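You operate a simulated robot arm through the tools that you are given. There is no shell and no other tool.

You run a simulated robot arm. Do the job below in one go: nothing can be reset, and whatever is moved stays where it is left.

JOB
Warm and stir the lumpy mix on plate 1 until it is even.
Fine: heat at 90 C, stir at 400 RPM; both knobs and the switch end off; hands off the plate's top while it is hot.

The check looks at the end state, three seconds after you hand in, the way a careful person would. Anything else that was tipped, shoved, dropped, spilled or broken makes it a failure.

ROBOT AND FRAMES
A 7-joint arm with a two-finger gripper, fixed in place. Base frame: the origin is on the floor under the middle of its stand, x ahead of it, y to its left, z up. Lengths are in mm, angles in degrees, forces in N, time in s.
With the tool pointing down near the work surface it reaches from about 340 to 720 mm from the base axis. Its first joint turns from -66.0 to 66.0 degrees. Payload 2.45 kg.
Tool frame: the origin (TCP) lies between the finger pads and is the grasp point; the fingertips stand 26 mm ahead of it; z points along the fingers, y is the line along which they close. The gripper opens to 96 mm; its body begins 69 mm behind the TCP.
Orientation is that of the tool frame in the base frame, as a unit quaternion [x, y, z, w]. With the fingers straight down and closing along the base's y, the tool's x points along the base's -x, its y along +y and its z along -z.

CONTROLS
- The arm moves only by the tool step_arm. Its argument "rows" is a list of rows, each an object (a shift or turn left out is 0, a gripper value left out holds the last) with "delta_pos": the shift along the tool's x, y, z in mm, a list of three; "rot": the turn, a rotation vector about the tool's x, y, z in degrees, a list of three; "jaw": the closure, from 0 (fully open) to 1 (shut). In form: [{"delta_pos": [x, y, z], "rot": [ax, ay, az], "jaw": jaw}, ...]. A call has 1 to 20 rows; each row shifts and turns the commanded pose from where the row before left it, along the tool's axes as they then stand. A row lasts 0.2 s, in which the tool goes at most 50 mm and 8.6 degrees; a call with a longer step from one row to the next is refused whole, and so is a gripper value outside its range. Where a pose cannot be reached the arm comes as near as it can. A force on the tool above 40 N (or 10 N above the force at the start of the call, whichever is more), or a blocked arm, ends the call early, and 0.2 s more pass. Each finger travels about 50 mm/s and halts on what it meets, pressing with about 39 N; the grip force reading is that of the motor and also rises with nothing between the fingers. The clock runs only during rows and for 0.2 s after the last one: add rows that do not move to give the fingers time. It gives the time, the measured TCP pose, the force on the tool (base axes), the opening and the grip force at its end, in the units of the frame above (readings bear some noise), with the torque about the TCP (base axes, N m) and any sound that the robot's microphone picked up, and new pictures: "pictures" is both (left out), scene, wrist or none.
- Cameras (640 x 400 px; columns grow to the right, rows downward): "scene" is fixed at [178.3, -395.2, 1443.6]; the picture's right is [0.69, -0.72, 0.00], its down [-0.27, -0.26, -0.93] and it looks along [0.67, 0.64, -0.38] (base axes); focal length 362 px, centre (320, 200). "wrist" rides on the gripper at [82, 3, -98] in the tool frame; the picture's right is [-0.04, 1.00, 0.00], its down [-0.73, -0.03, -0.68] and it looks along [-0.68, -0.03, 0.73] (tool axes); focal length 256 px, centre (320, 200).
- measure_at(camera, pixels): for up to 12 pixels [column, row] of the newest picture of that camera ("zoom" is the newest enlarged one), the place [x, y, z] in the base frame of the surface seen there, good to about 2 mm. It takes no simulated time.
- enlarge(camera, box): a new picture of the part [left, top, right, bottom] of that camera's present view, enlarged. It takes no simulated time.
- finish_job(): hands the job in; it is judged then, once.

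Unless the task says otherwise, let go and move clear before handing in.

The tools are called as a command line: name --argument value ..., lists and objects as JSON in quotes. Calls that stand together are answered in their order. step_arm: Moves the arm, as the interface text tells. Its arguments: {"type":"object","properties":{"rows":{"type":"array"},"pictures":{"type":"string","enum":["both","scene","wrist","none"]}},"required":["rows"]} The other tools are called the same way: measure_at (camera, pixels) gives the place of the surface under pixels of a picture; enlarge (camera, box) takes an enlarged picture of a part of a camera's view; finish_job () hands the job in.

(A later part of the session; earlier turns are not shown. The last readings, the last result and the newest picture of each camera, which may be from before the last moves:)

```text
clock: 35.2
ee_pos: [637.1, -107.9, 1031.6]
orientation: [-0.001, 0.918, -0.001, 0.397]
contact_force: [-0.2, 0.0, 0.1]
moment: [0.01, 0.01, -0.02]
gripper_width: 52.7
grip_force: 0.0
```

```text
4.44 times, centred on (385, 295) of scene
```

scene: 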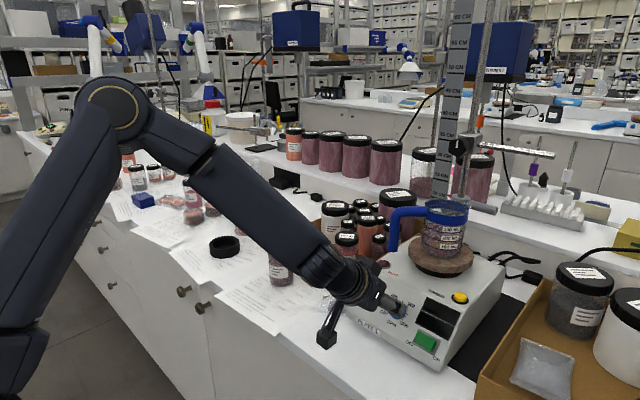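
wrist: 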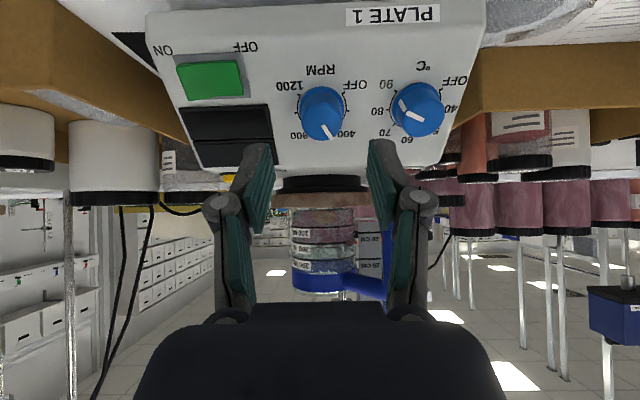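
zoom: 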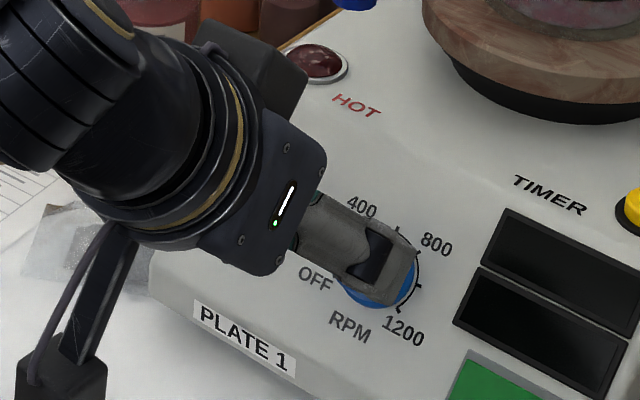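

My projection suggests the RPM pointer tip at zoom (294, 332) may be several degrees past 400. I'll back off further to get a clear view of both knobs from both cameras.

step_arm --rows '[{"delta_pos": [0, 12, -25]}, {"delta_pos": [0, 12, -25]}, {"delta_pos": [0, 12, -25]}, {"delta_pos": [0, 4, -25]}, {}]'

enlarge --camera "scene" --box '[345, 270, 425, 330]'

enlarge --camera "wrist" --box '[260, 30, 380, 110]'

```text
clock: 36.4
ee_pos: [563.4, -68.3, 1100.4]
orientation: [0.001, 0.918, -0.001, 0.397]
contact_force: [0.3, 0.2, -0.6]
moment: [-0.02, 0.0, -0.02]
gripper_width: 52.9
grip_force: 0.1
```

scene: 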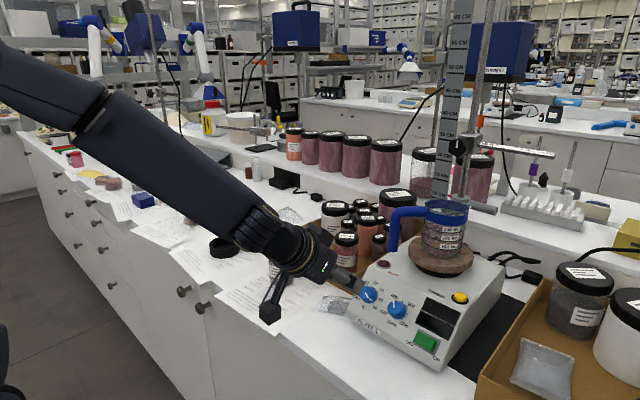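
wrist: 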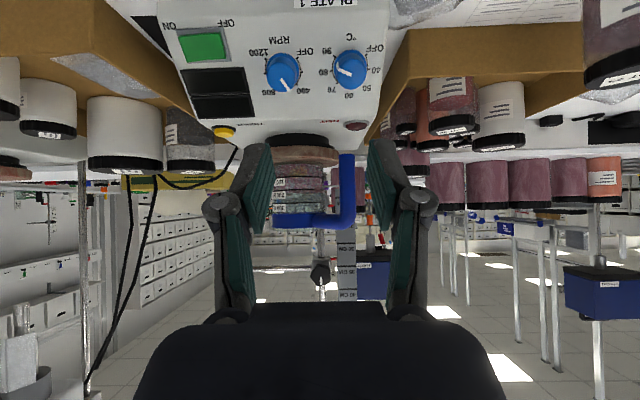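

```text
6.67 times, centred on (385, 300) of scene
```

zoom: 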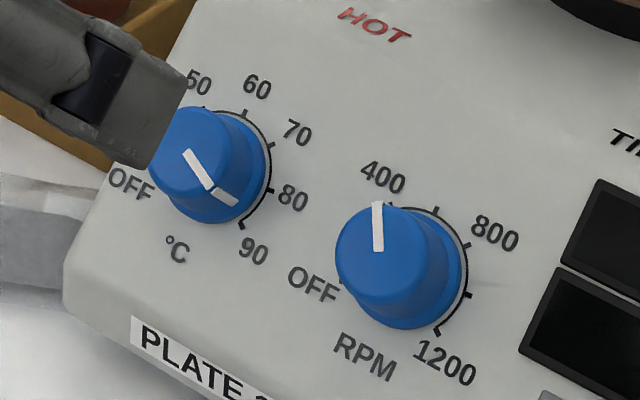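

```text
5.00 times, centred on (320, 70) of wrist
```

zoom: 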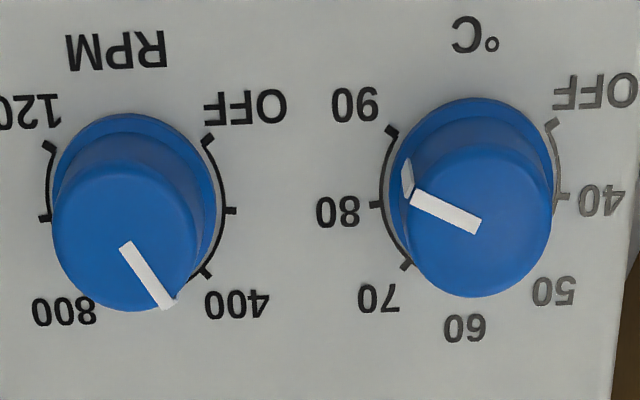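

Careful projection shows the full sweep is about 250°, so the C knob is about 10° short of 90. The RPM knob is about 12° past 400, nudged on release because I was about 2 mm off its centre (true y≈-105.4). I'll recentre on the RPM knob with yaw -20° for a small correction.

step_arm --rows '[{"delta_pos": [0, -12.4, 25], "jaw": 0.5}, {"delta_pos": [0, -12.4, 25]}, {"delta_pos": [-0.4, -12.4, 25]}, {"delta_pos": [0, 0, 25]}, {"rot": [0, 0, -7]}, {"rot": [0, 0, -7]}, {"rot": [0, 0, -6]}, {"delta_pos": [0, 0, 15]}, {"delta_pos": [0, 0, 15]}, {}, {}]'

enlarge --camera "wrist" --box '[220, 60, 420, 220]'

```text
clock: 38.8
ee_pos: [659.5, -105.2, 1011.1]
orientation: [-0.159, 0.904, -0.069, 0.391]
contact_force: [-0.4, 0.1, 0.0]
moment: [0.02, -0.02, 0.01]
gripper_width: 48.0
grip_force: 0.0
```

scene: 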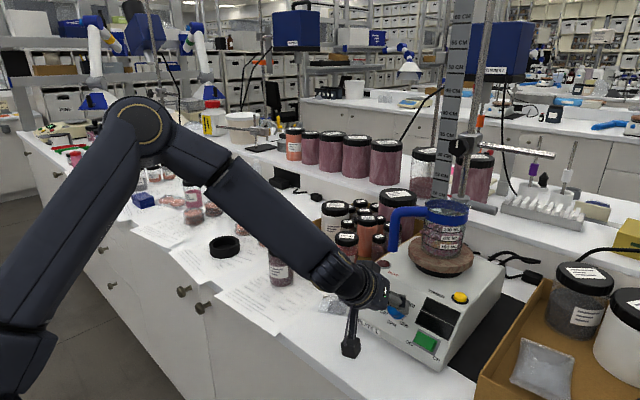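
wrist: 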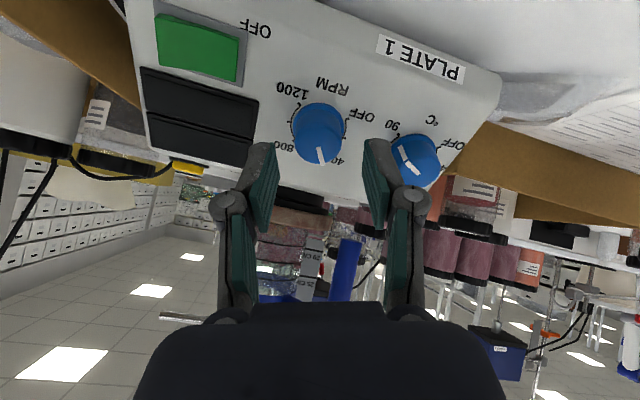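

```text
2.50 times, centred on (320, 140) of wrist
```

zoom: 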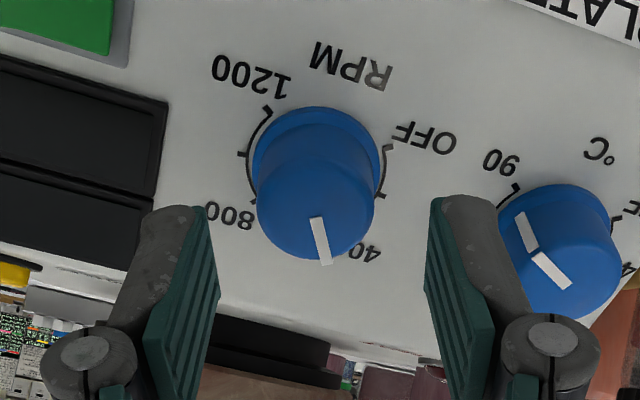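

The RPM knob is centered within about 1 mm (wrist zoom (316, 218)) and the C knob clears the finger. I'll nudge 0.7 mm, advance 31 mm and grip.

step_arm --rows '[{"delta_pos": [0.2, -0.7, 10]}, {"delta_pos": [0, 0, 10]}, {"delta_pos": [0, 0, 11]}, {}, {"jaw": 1}, {}, {}, {}]' --pictures "wrist"

enlarge --camera "wrist" --box '[220, 60, 420, 220]'

```text
clock: 40.6
ee_pos: [681.9, -106.2, 989.6]
orientation: [-0.158, 0.904, -0.069, 0.391]
contact_force: [2.9, -1.9, -1.0]
moment: [-0.03, -0.21, -0.02]
gripper_width: 29.2
grip_force: 44.8
```

wrist: 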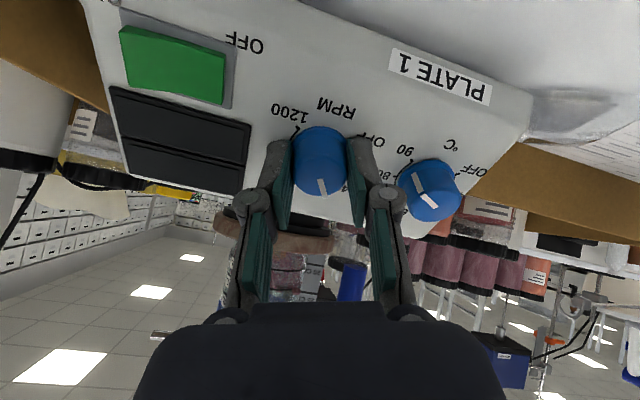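

```text
2.50 times, centred on (320, 140) of wrist
```

zoom: 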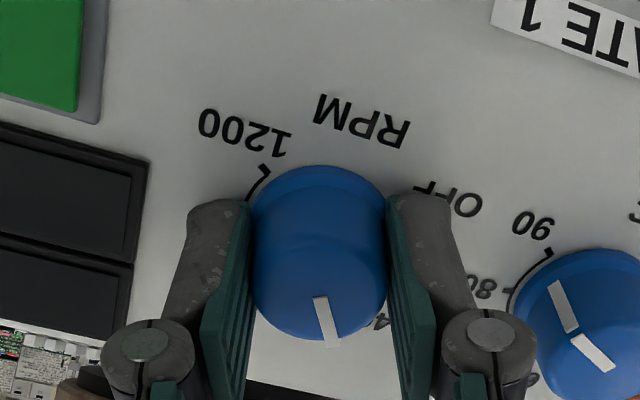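

Side forces are small now, so centering is good, and the in-grip pointer confirms about 30° from the 600 mark. I'll turn back 11.7° counterclockwise to 400 and release.

step_arm --rows '[{"rot": [0, 0, -4]}, {"rot": [0, 0, -4]}, {"rot": [0, 0, -3.7]}, {}, {}]' --pictures "wrist"

enlarge --camera "wrist" --box '[220, 60, 420, 220]'

```text
clock: 41.8
ee_pos: [682.1, -106.9, 990.6]
orientation: [-0.251, 0.883, -0.107, 0.383]
contact_force: [3.0, -3.5, -1.7]
moment: [0.27, -0.53, 0.23]
gripper_width: 29.5
grip_force: 44.7
```

wrist: 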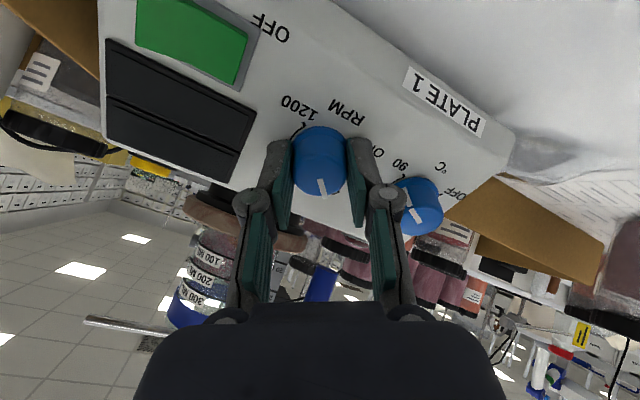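

```text
2.50 times, centred on (320, 140) of wrist
```

zoom: 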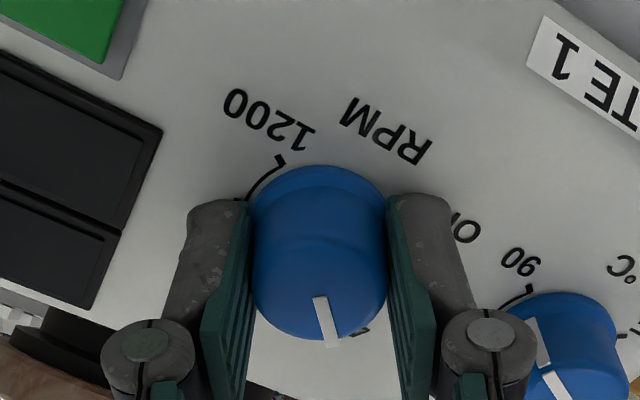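

The pointer moved with the gripper and side forces remain small. Releasing and backing off to check both knobs.

step_arm --rows '[{"jaw": 0.5}, {}, {}, {"delta_pos": [0, 0, -15]}, {"delta_pos": [0, 0, -15]}, {"delta_pos": [0, 0, -15]}, {"delta_pos": [0, 0, -15]}, {"rot": [0, 0, 8]}, {"rot": [0, 0, 8]}, {"rot": [0, 0, 8]}, {"rot": [0, 0, 7.7]}, {"delta_pos": [0, 12, -25]}, {"delta_pos": [0, 12, -25]}, {"delta_pos": [0, 12, -25]}, {"delta_pos": [0, 4, -25]}, {}]'

enlarge --camera "scene" --box '[345, 270, 425, 330]'

enlarge --camera "wrist" --box '[260, 30, 380, 110]'

```text
clock: 45.2
ee_pos: [565.0, -65.9, 1100.0]
orientation: [0.001, 0.918, -0.001, 0.397]
contact_force: [0.5, 0.6, -0.1]
moment: [0.03, -0.02, 0.02]
gripper_width: 47.9
grip_force: 0.0
```

scene: 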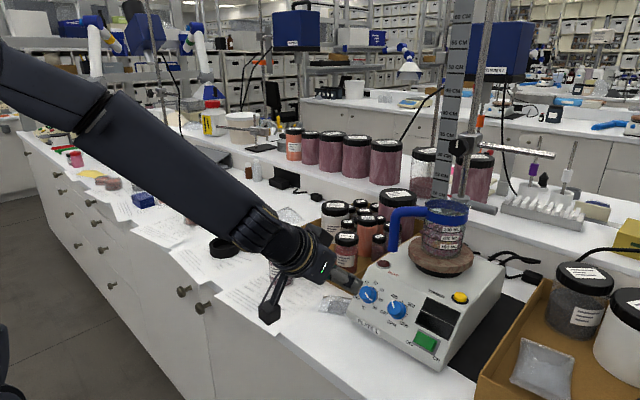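
wrist: 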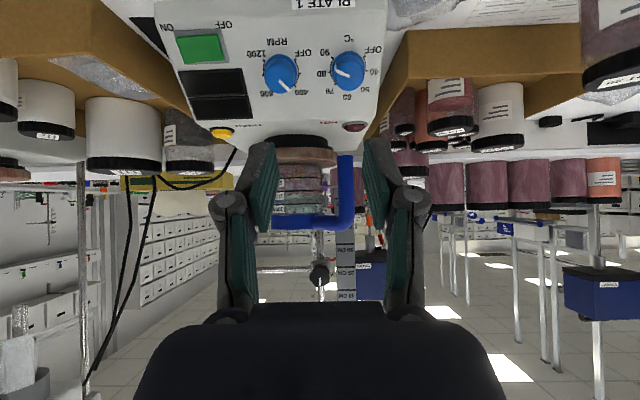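

```text
6.67 times, centred on (385, 300) of scene
```

zoom: 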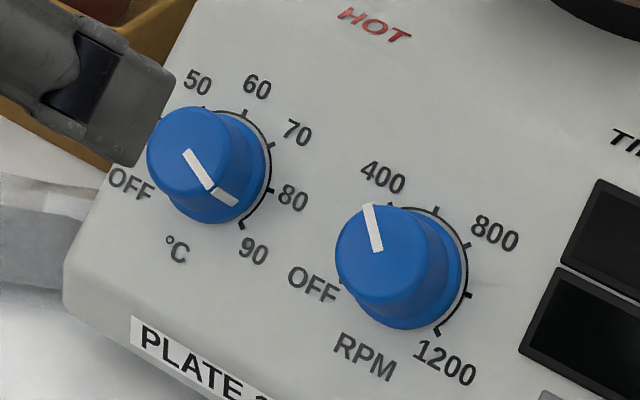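

```text
5.00 times, centred on (320, 70) of wrist
```

zoom: 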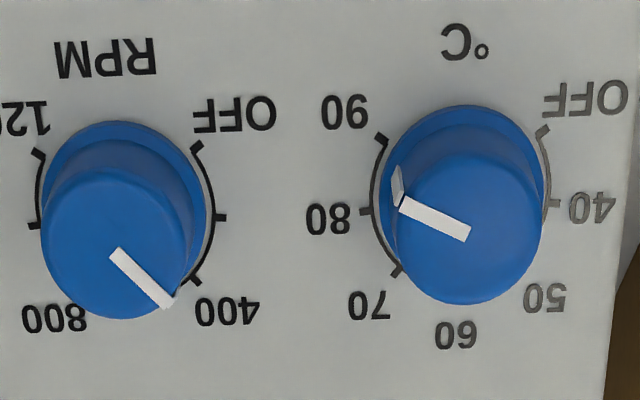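

RPM now sits right on the 400 tick in both views. Now the C knob: I'll center on it (y≈-36.2) with yaw +20° to add the missing ~10°.

step_arm --rows '[{"delta_pos": [0, 10, 25]}, {"delta_pos": [0, 10, 25]}, {"delta_pos": [0.8, 9.7, 25]}, {"delta_pos": [0, 0, 25]}, {"rot": [0, 0, 7]}, {"rot": [0, 0, 7]}, {"rot": [0, 0, 6]}, {"delta_pos": [0, 0, 15]}, {"delta_pos": [0, 0, 15]}, {}, {}]' --pictures "wrist"

enlarge --camera "wrist" --box '[220, 60, 420, 220]'

```text
clock: 47.6
ee_pos: [661.3, -36.1, 1010.6]
orientation: [0.16, 0.904, 0.068, 0.391]
contact_force: [0.3, -0.8, 0.6]
moment: [0.0, 0.01, 0.02]
gripper_width: 48.2
grip_force: 0.2
```

wrist: 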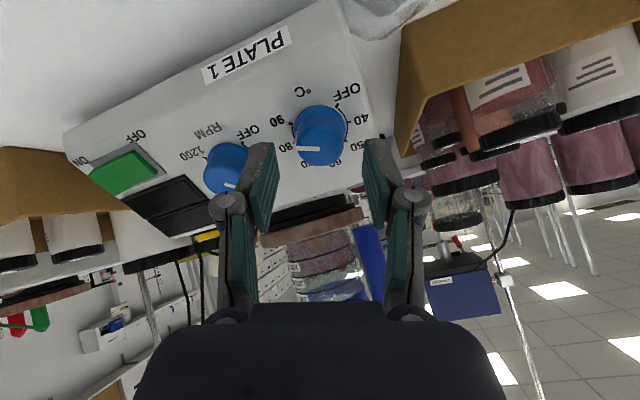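

```text
2.50 times, centred on (320, 140) of wrist
```

zoom: 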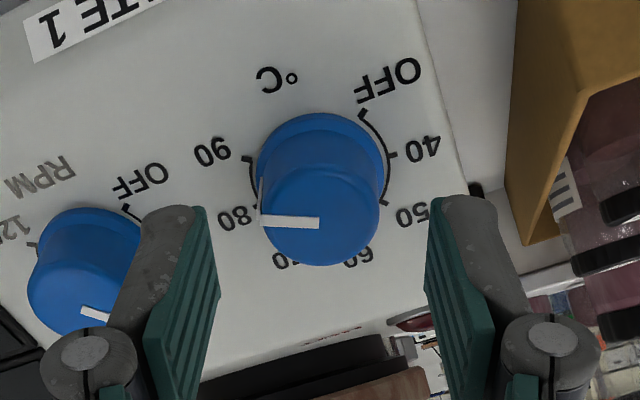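

The C knob is well centered (wrist zoom (320, 218)). I'll advance 29 mm, grip, and turn +10° clockwise.

step_arm --rows '[{"delta_pos": [0, 0, 10]}, {"delta_pos": [0, 0, 10]}, {"delta_pos": [0, 0, 9]}, {}, {"jaw": 1}, {}, {}, {"rot": [0, 0, 4]}, {"rot": [0, 0, 3]}, {"rot": [0, 0, 3]}, {}, {}]' --pictures "wrist"

enlarge --camera "wrist" --box '[220, 60, 420, 220]'

```text
clock: 50.2
ee_pos: [681.1, -35.0, 989.2]
orientation: [0.237, 0.887, 0.104, 0.383]
contact_force: [-2.1, -2.8, 1.6]
moment: [-0.33, 0.36, 0.48]
gripper_width: 29.5
grip_force: 44.3
```

wrist: 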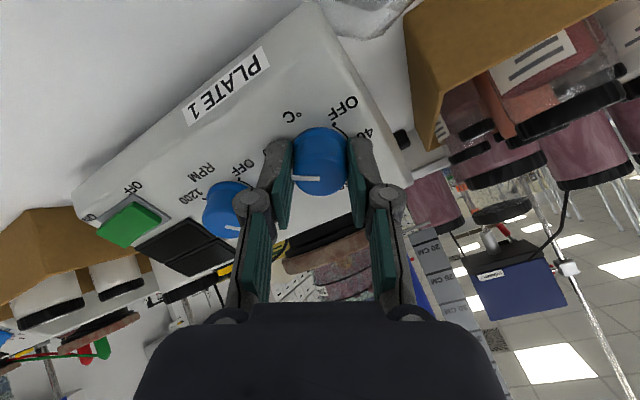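

```text
2.50 times, centred on (320, 140) of wrist
```

zoom: 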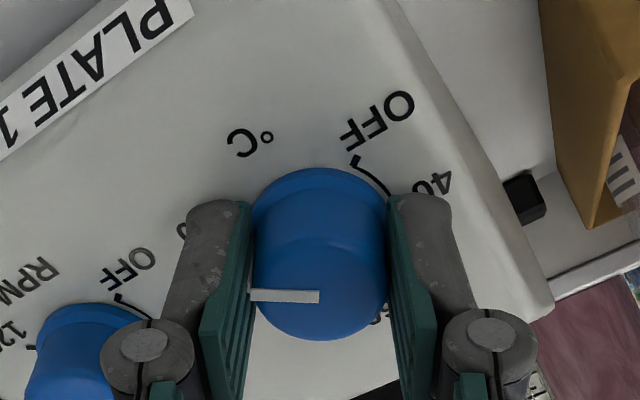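

The in-grip pointer now computes to 125° from the 60 mark, which is the 90 tick. I'll release, back off, return to yaw 0, and shift toward the switch while closing the fingers.

step_arm --rows '[{"jaw": 0.5}, {}, {}, {"delta_pos": [0, 0, -15]}, {"delta_pos": [0, 0, -15]}, {"delta_pos": [0, 0, -15]}, {"delta_pos": [0, 0, -15]}, {"rot": [0, 0, -7.5]}, {"rot": [0, 0, -7.5]}, {"rot": [0, 0, -7.5]}, {"rot": [0, 0, -7.5]}, {"delta_pos": [6, -39, -5], "jaw": 1}, {"delta_pos": [6, -39, -5]}, {"delta_pos": [6, -39, 0]}, {"delta_pos": [6, -39, 0]}, {}, {}]'

enlarge --camera "scene" --box '[345, 260, 465, 380]'

enlarge --camera "wrist" --box '[240, 0, 480, 180]'

```text
clock: 53.8
ee_pos: [612.6, -190.8, 1019.8]
orientation: [0.0, 0.918, 0.0, 0.397]
contact_force: [-0.1, -0.3, 0.5]
moment: [-0.01, -0.02, -0.01]
gripper_width: 0.0
grip_force: 29.0
```

scene: 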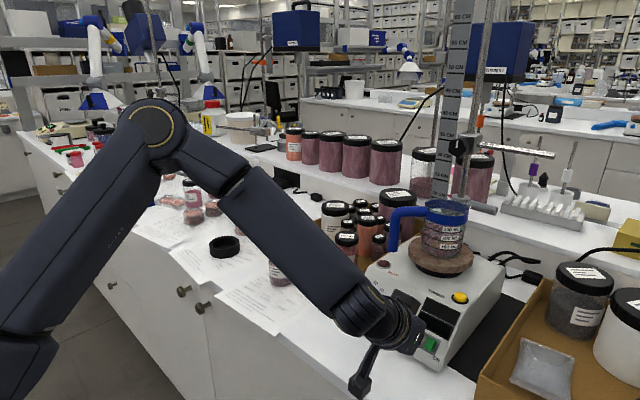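
wrist: 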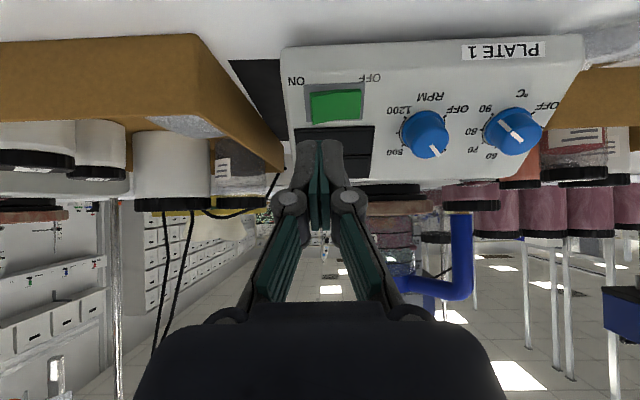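

```text
3.33 times, centred on (405, 320) of scene
```

zoom: 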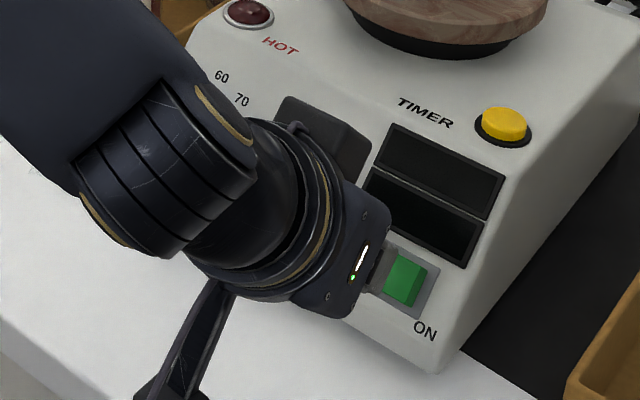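

```text
2.22 times, centred on (360, 90) of wrist
```

zoom: 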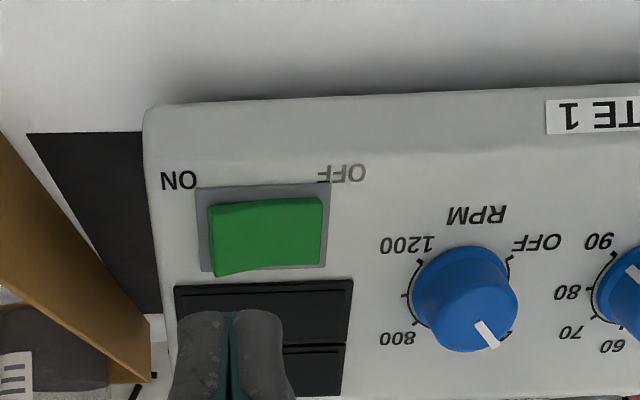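

Closed tips (about 31 mm wide) line up with the rocker row at u≈-25. I'll shift 4 mm toward ON and advance 52 mm so the tips hover just above the raised ON end.

step_arm --rows '[{"delta_pos": [0, -4.2, 12]}, {"delta_pos": [0, 0, 14]}, {"delta_pos": [0, 0, 14]}, {"delta_pos": [0, 0, 12]}, {}]'

enlarge --camera "scene" --box '[385, 280, 475, 370]'

enlarge --camera "wrist" --box '[240, 60, 400, 200]'

```text
clock: 55.0
ee_pos: [652.1, -195.9, 983.8]
orientation: [0.0, 0.918, 0.0, 0.397]
contact_force: [0.6, -0.3, 0.3]
moment: [0.03, 0.0, 0.04]
gripper_width: 0.0
grip_force: 29.1
```

scene: 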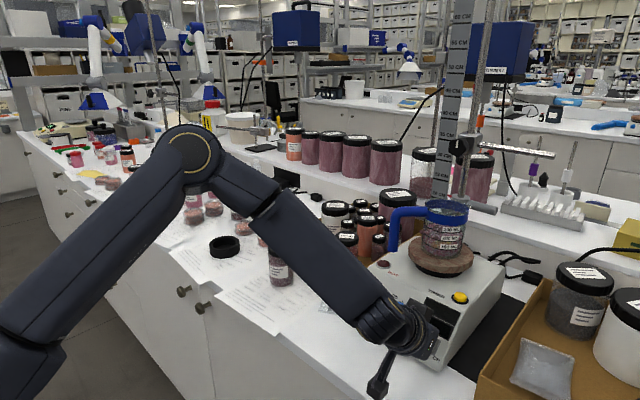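
wrist: 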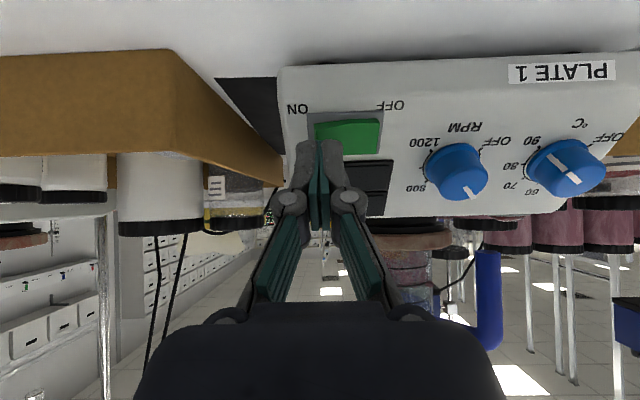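

```text
4.44 times, centred on (430, 325) of scene
```

zoom: 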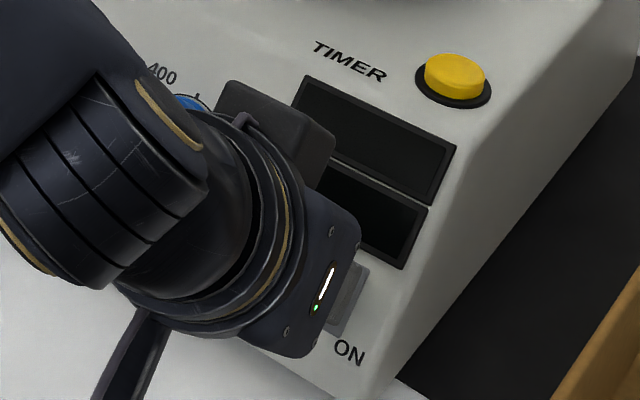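

```text
2.86 times, centred on (320, 130) of wrist
```

zoom: 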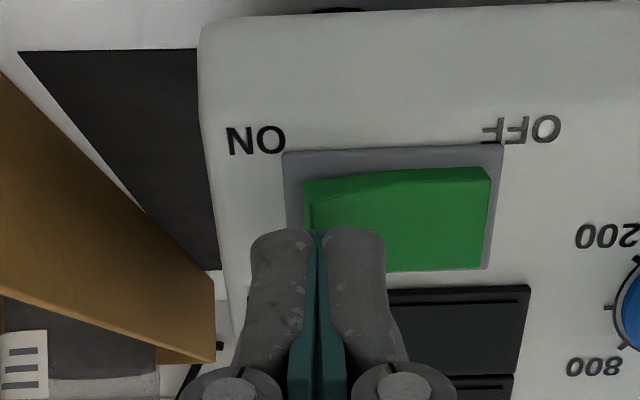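

The tips hover about 22 mm above the panel over the ON end. I'll shift 2 mm and press in small steps, letting the force limit guard the motion.

step_arm --rows '[{"delta_pos": [0, 2, 3]}, {"delta_pos": [0, 0, 2]}, {"delta_pos": [0, 0, 2]}, {"delta_pos": [0, 0, 1.5]}, {"delta_pos": [0, 0, 1.5]}, {"delta_pos": [0, 0, 1.5]}, {"delta_pos": [0, 0, 1.5]}, {}]'

enlarge --camera "wrist" --box '[240, 60, 400, 200]'

```text
clock: 56.8
ee_pos: [661.4, -192.8, 976.1]
orientation: [0.0, 0.918, 0.0, 0.397]
contact_force: [-0.2, -0.7, 0.4]
moment: [0.02, -0.01, 0.02]
gripper_width: 0.1
grip_force: 28.9
```

scene: 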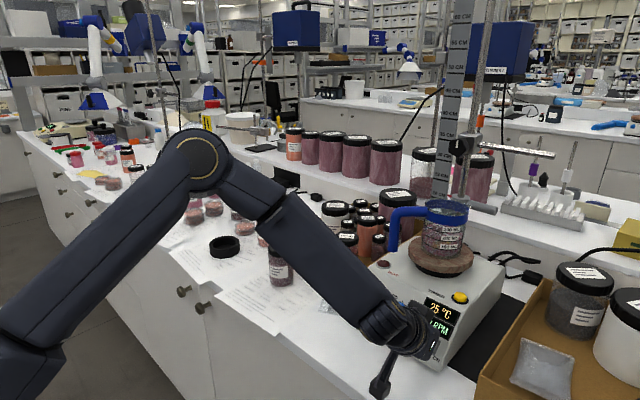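
wrist: 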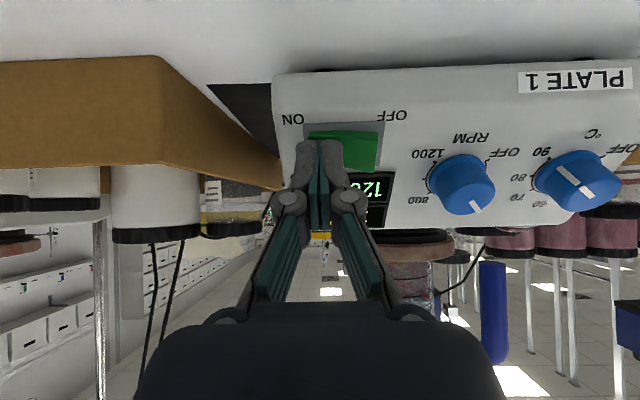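

```text
2.86 times, centred on (320, 130) of wrist
```

zoom: 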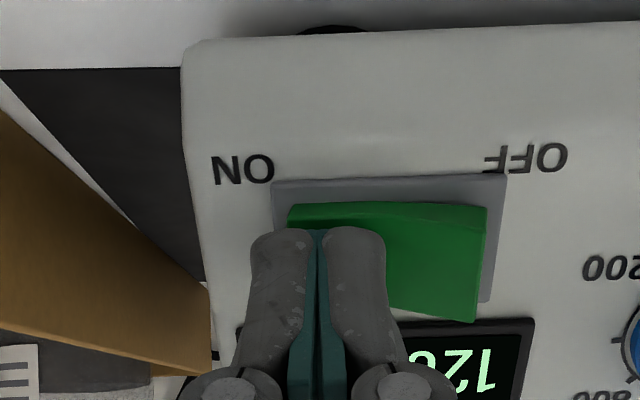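

The rocker has tipped to ON and the displays lit up (25 °C, RPM). I'll back off along the tool axis and read the displays.

step_arm --rows '[{"delta_pos": [0, 0, -10]}, {"delta_pos": [0, 0, -25]}, {"delta_pos": [0, 20, -30]}, {"delta_pos": [0, 30, -30]}, {"delta_pos": [0, 30, -30]}, {"delta_pos": [0, 30, 0]}, {}]'

enlarge --camera "scene" --box '[345, 200, 505, 370]'

enlarge --camera "scene" --box '[410, 290, 470, 350]'

```text
clock: 58.4
ee_pos: [570.4, -83.8, 1061.6]
orientation: [0.0, 0.918, 0.0, 0.397]
contact_force: [0.2, -0.4, 0.2]
moment: [-0.01, 0.03, 0.01]
gripper_width: 0.1
grip_force: 28.2
```

scene: 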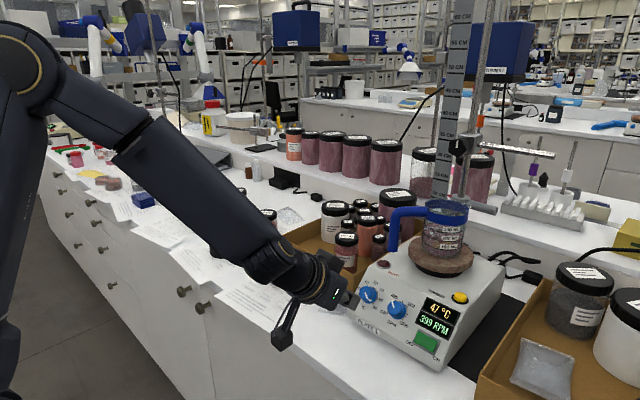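
wrist: 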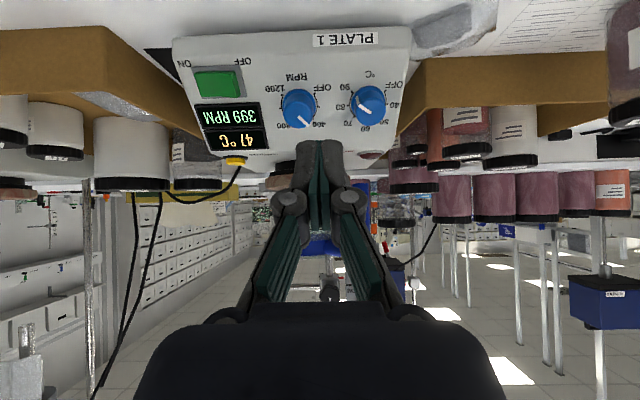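

```text
2.35 times, centred on (425, 285) of scene
```

zoom: 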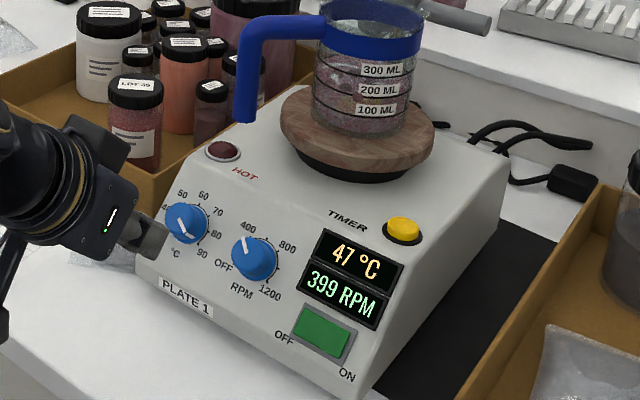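

```text
6.67 times, centred on (440, 320) of scene
```

zoom: 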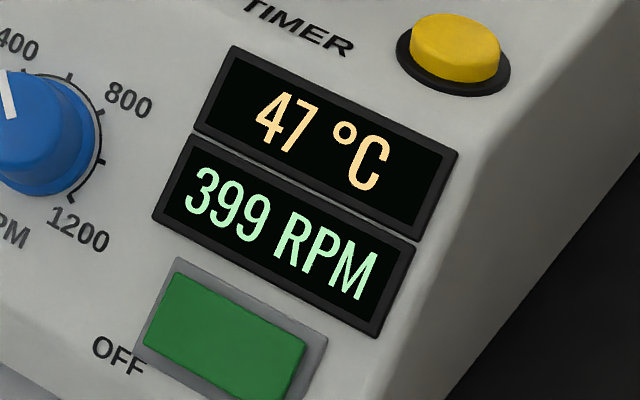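

Stir reads 399 RPM and the temperature is climbing (47 °C). I'll wait in place and watch the mix and display.

step_arm --rows '[{"delta_pos": [0, 20, -20]}, {}, {}, {}, {}, {}, {}, {}, {}, {}, {}, {}]' --pictures "scene"

enlarge --camera "scene" --box '[375, 190, 495, 350]'

enlarge --camera "scene" --box '[415, 190, 485, 260]'

```text
clock: 61.0
ee_pos: [553.8, -64.2, 1074.7]
orientation: [0.0, 0.918, 0.0, 0.397]
contact_force: [0.7, -1.0, -0.3]
moment: [0.0, 0.01, 0.0]
gripper_width: 0.0
grip_force: 28.6
```

scene: 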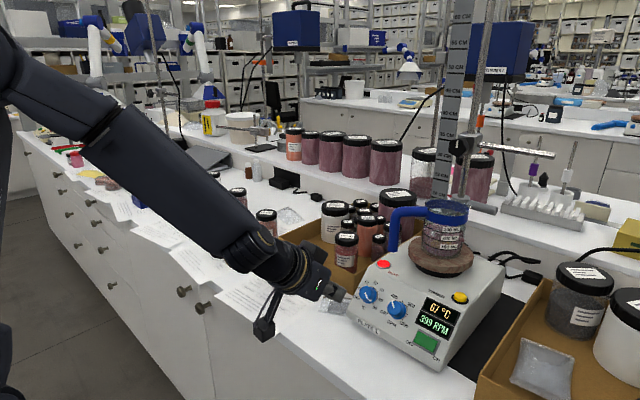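

```text
2.50 times, centred on (435, 270) of scene
```

zoom: 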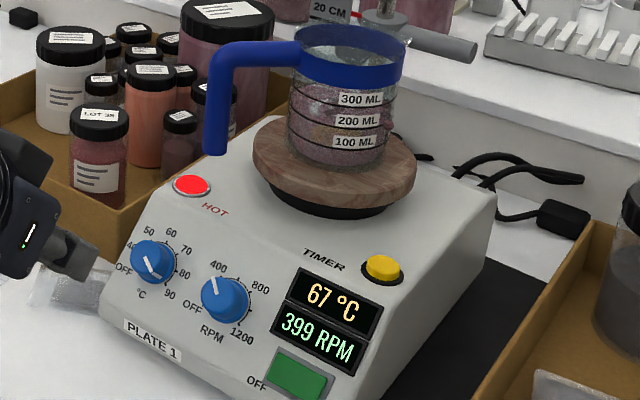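

```text
5.71 times, centred on (450, 225) of scene
```

zoom: 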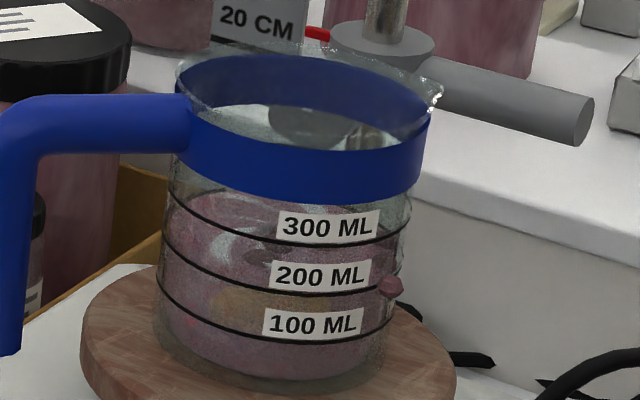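

HOT lamp is lit at 67 °C and the mix is visibly moving. I'll keep waiting.

step_arm --rows '[{}, {}, {}, {}, {}, {}, {}, {}, {}, {}, {}, {}, {}, {}, {}, {}, {}, {}, {}, {}]' --pictures "scene"

enlarge --camera "scene" --box '[375, 190, 495, 350]'

enlarge --camera "scene" --box '[415, 190, 485, 260]'

```text
clock: 65.2
ee_pos: [554.1, -64.4, 1074.8]
orientation: [-0.001, 0.918, 0.001, 0.397]
contact_force: [-0.3, -0.3, 0.1]
moment: [-0.04, 0.0, 0.0]
gripper_width: 0.1
grip_force: 28.6
```

scene: 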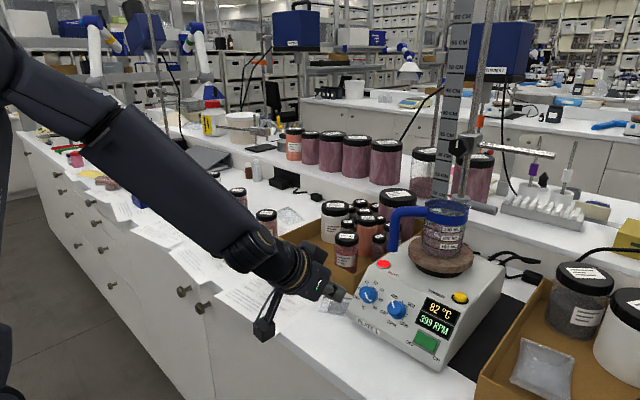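

```text
2.50 times, centred on (435, 270) of scene
```

zoom: 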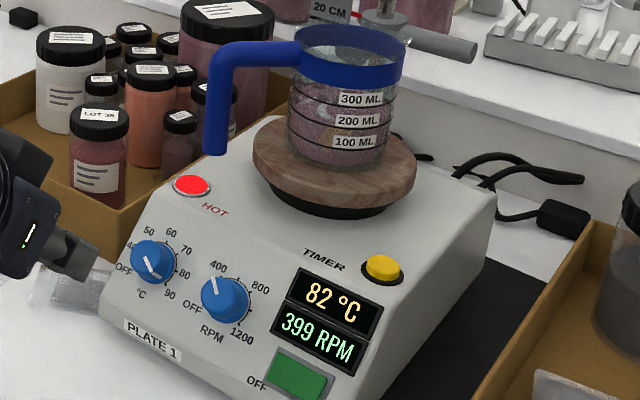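

```text
5.71 times, centred on (450, 225) of scene
```

zoom: 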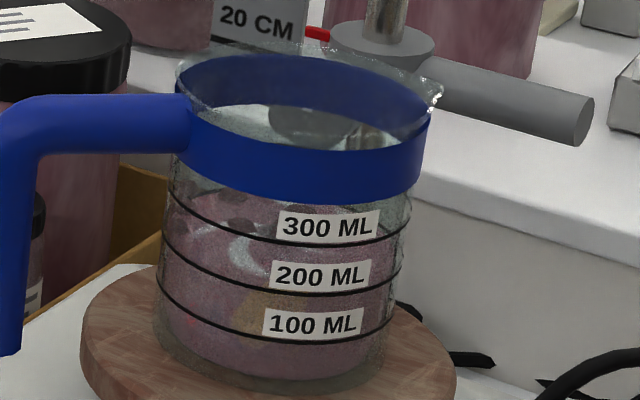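

The display shows 82 °C and 399 RPM; the mix still has visible swirls and lumps. Continuing to wait.

step_arm --rows '[{}, {}, {}, {}, {}, {}, {}, {}, {}, {}, {}, {}, {}, {}, {}, {}, {}, {}, {}, {}]' --pictures "scene"

enlarge --camera "scene" --box '[410, 290, 470, 350]'

enlarge --camera "scene" --box '[415, 190, 485, 260]'

```text
clock: 69.4
ee_pos: [553.6, -64.1, 1073.3]
orientation: [0.001, 0.918, 0.0, 0.397]
contact_force: [-0.4, -0.8, 0.1]
moment: [-0.03, 0.0, 0.01]
gripper_width: 0.0
grip_force: 28.7
```

scene: 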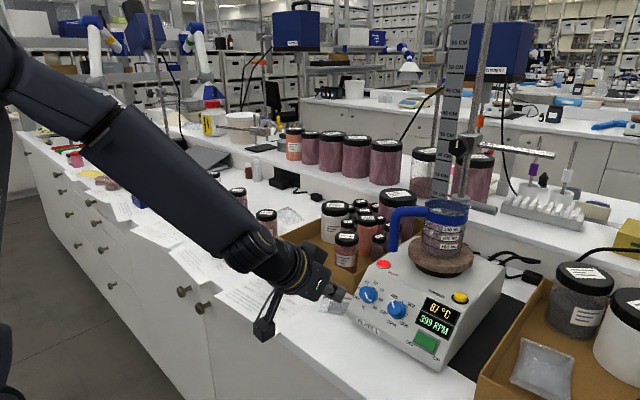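

```text
6.67 times, centred on (440, 320) of scene
```

zoom: 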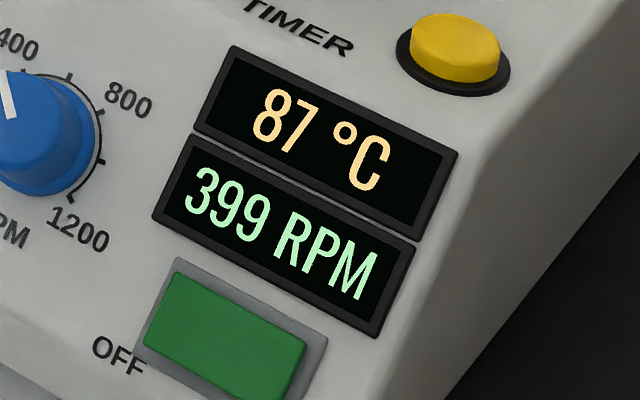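

```text
5.71 times, centred on (450, 225) of scene
```

zoom: 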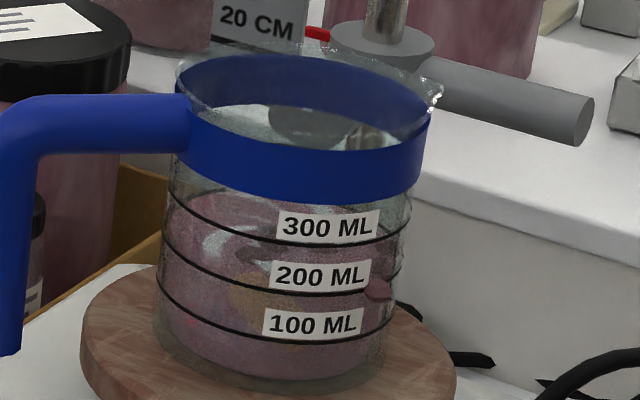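

87 °C now and approaching 90; lumps are still visible in the glass at zoom (260, 290). Waiting further.

step_arm --rows '[{}, {}, {}, {}, {}, {}, {}, {}, {}, {}, {}, {}, {}, {}, {}, {}, {}, {}, {}, {}]' --pictures "none"

step_arm --rows '[{}, {}, {}, {}, {}, {}, {}, {}, {}, {}, {}, {}, {}, {}, {}, {}, {}, {}, {}, {}]' --pictures "scene"

enlarge --camera "scene" --box '[410, 290, 470, 350]'

enlarge --camera "scene" --box '[415, 190, 485, 260]'

```text
clock: 73.6
ee_pos: [555.0, -63.2, 1074.5]
orientation: [0.0, 0.918, 0.0, 0.397]
contact_force: [-0.5, -0.9, -0.2]
moment: [0.01, -0.01, 0.01]
gripper_width: 0.0
grip_force: 29.0
```

```text
clock: 77.8
ee_pos: [555.2, -64.3, 1074.6]
orientation: [0.0, 0.918, -0.001, 0.397]
contact_force: [0.3, -0.5, 0.9]
moment: [0.0, 0.01, -0.02]
gripper_width: 0.0
grip_force: 28.5
```

scene: 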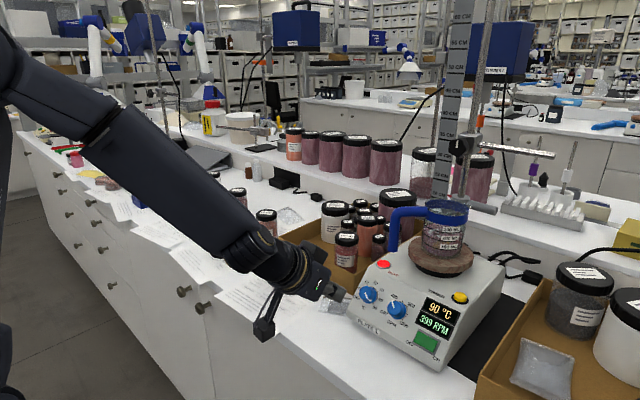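

```text
6.67 times, centred on (440, 320) of scene
```

zoom: 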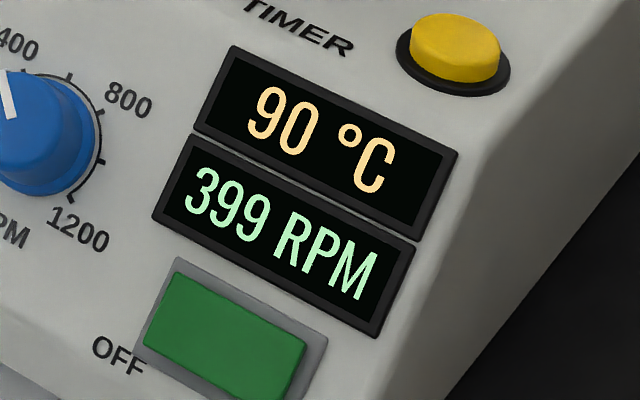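

```text
5.71 times, centred on (450, 225) of scene
```

zoom: 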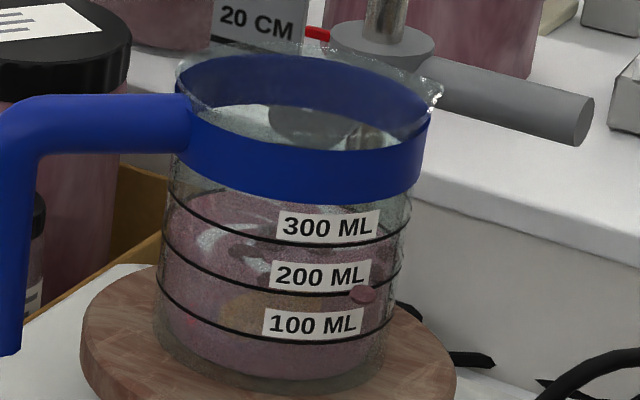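

Steady at 90 °C and 399 RPM. A lump is still riding around at zoom (362, 294) and an ochre patch at (250, 300), so I'll keep stirring.

step_arm --rows '[{}, {}, {}, {}, {}, {}, {}, {}, {}, {}, {}, {}, {}, {}, {}, {}, {}, {}, {}, {}]' --pictures "none"

step_arm --rows '[{}, {}, {}, {}, {}, {}, {}, {}, {}, {}, {}, {}, {}, {}, {}, {}, {}, {}, {}, {}]' --pictures "none"

step_arm --rows '[{}, {}, {}, {}, {}, {}, {}, {}, {}, {}, {}, {}, {}, {}, {}, {}, {}, {}, {}, {}]' --pictures "scene"

enlarge --camera "scene" --box '[415, 190, 485, 260]'

enlarge --camera "scene" --box '[375, 190, 495, 350]'

```text
clock: 82.0
ee_pos: [555.6, -63.9, 1073.9]
orientation: [-0.001, 0.918, 0.0, 0.397]
contact_force: [0.5, 0.4, 0.4]
moment: [-0.04, 0.01, 0.0]
gripper_width: 0.0
grip_force: 28.5
```

```text
clock: 86.2
ee_pos: [554.9, -64.2, 1075.1]
orientation: [0.0, 0.918, 0.0, 0.397]
contact_force: [0.1, 0.4, 0.5]
moment: [0.01, -0.01, 0.02]
gripper_width: 0.0
grip_force: 28.0
```

```text
clock: 90.4
ee_pos: [554.7, -64.7, 1074.4]
orientation: [0.0, 0.918, -0.001, 0.397]
contact_force: [0.0, -0.6, -0.6]
moment: [-0.03, 0.0, -0.03]
gripper_width: 0.2
grip_force: 28.5
```

scene: 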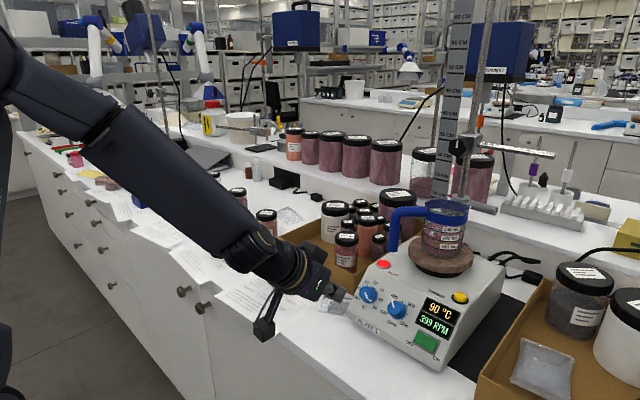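

```text
5.71 times, centred on (450, 225) of scene
```

zoom: 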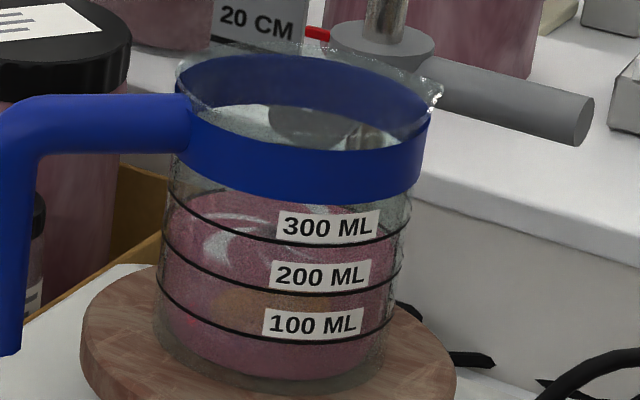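

```text
2.50 times, centred on (435, 270) of scene
```

zoom: 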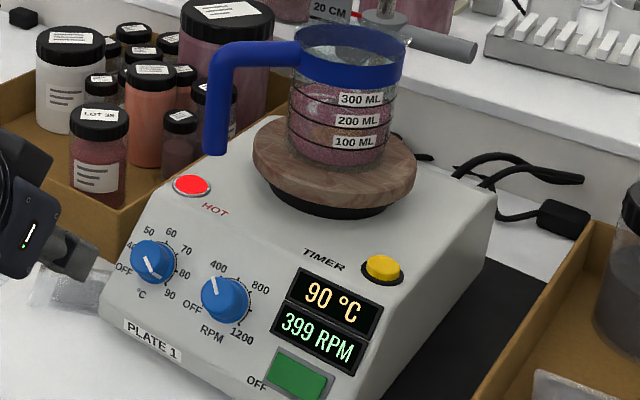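

The mix has become a uniform pink with no dark specks; the remaining white streaks and ochre patch haven't moved between pictures, so they look like reflections. I'll check again after a little more stirring.

step_arm --rows '[{}, {}, {}, {}, {}]' --pictures "scene"

enlarge --camera "scene" --box '[425, 195, 475, 255]'

step_arm --rows '[{}, {}, {}, {}, {}, {}, {}]' --pictures "scene"

enlarge --camera "scene" --box '[425, 195, 475, 255]'

```text
clock: 91.6
ee_pos: [554.3, -63.2, 1075.2]
orientation: [0.0, 0.918, 0.0, 0.396]
contact_force: [0.7, -0.2, -0.6]
moment: [-0.04, -0.04, -0.01]
gripper_width: 0.0
grip_force: 28.2
```

scene: 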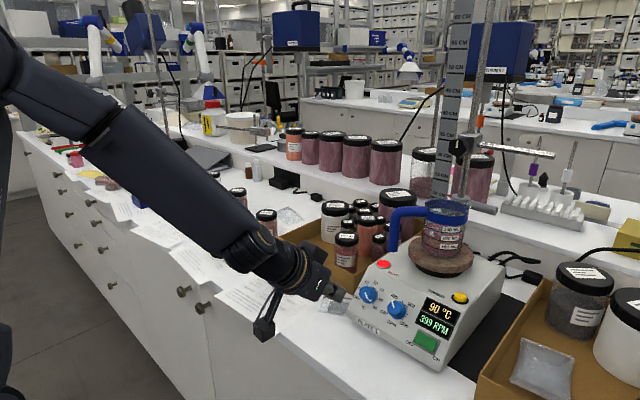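

```text
6.67 times, centred on (450, 225) of scene
```

zoom: 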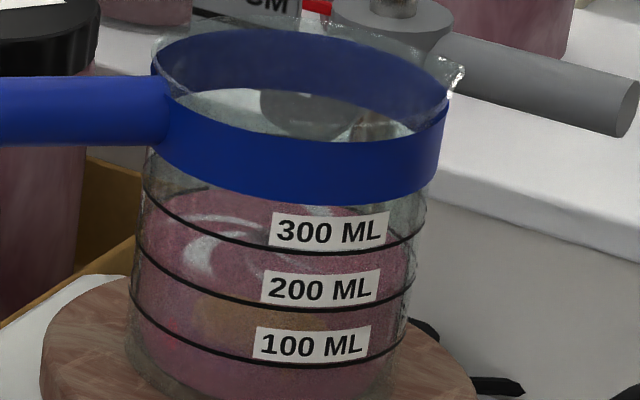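

```text
clock: 93.2
ee_pos: [554.8, -64.3, 1074.0]
orientation: [0.001, 0.918, -0.001, 0.397]
contact_force: [1.0, -0.7, 0.6]
moment: [-0.05, 0.02, 0.06]
gripper_width: 0.0
grip_force: 28.3
```

scene: 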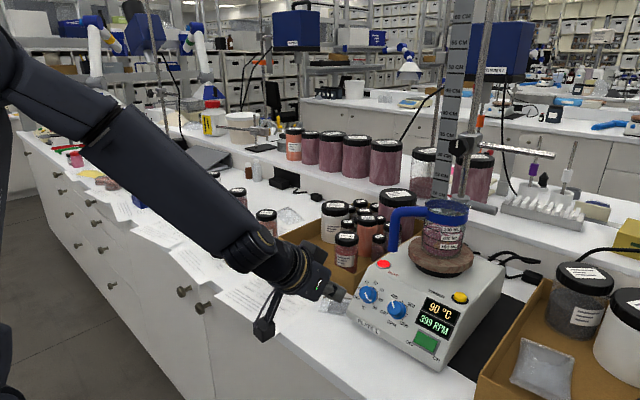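

```text
6.67 times, centred on (450, 225) of scene
```

zoom: 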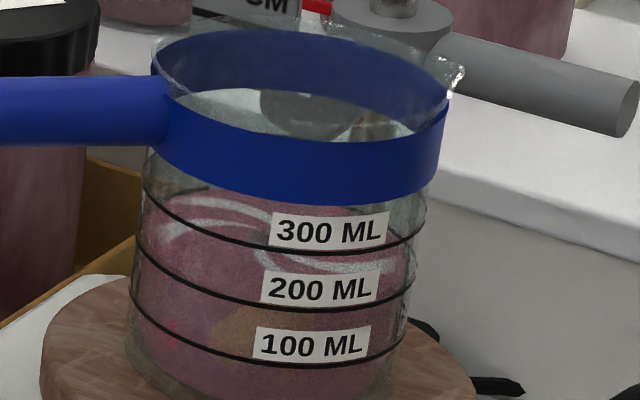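

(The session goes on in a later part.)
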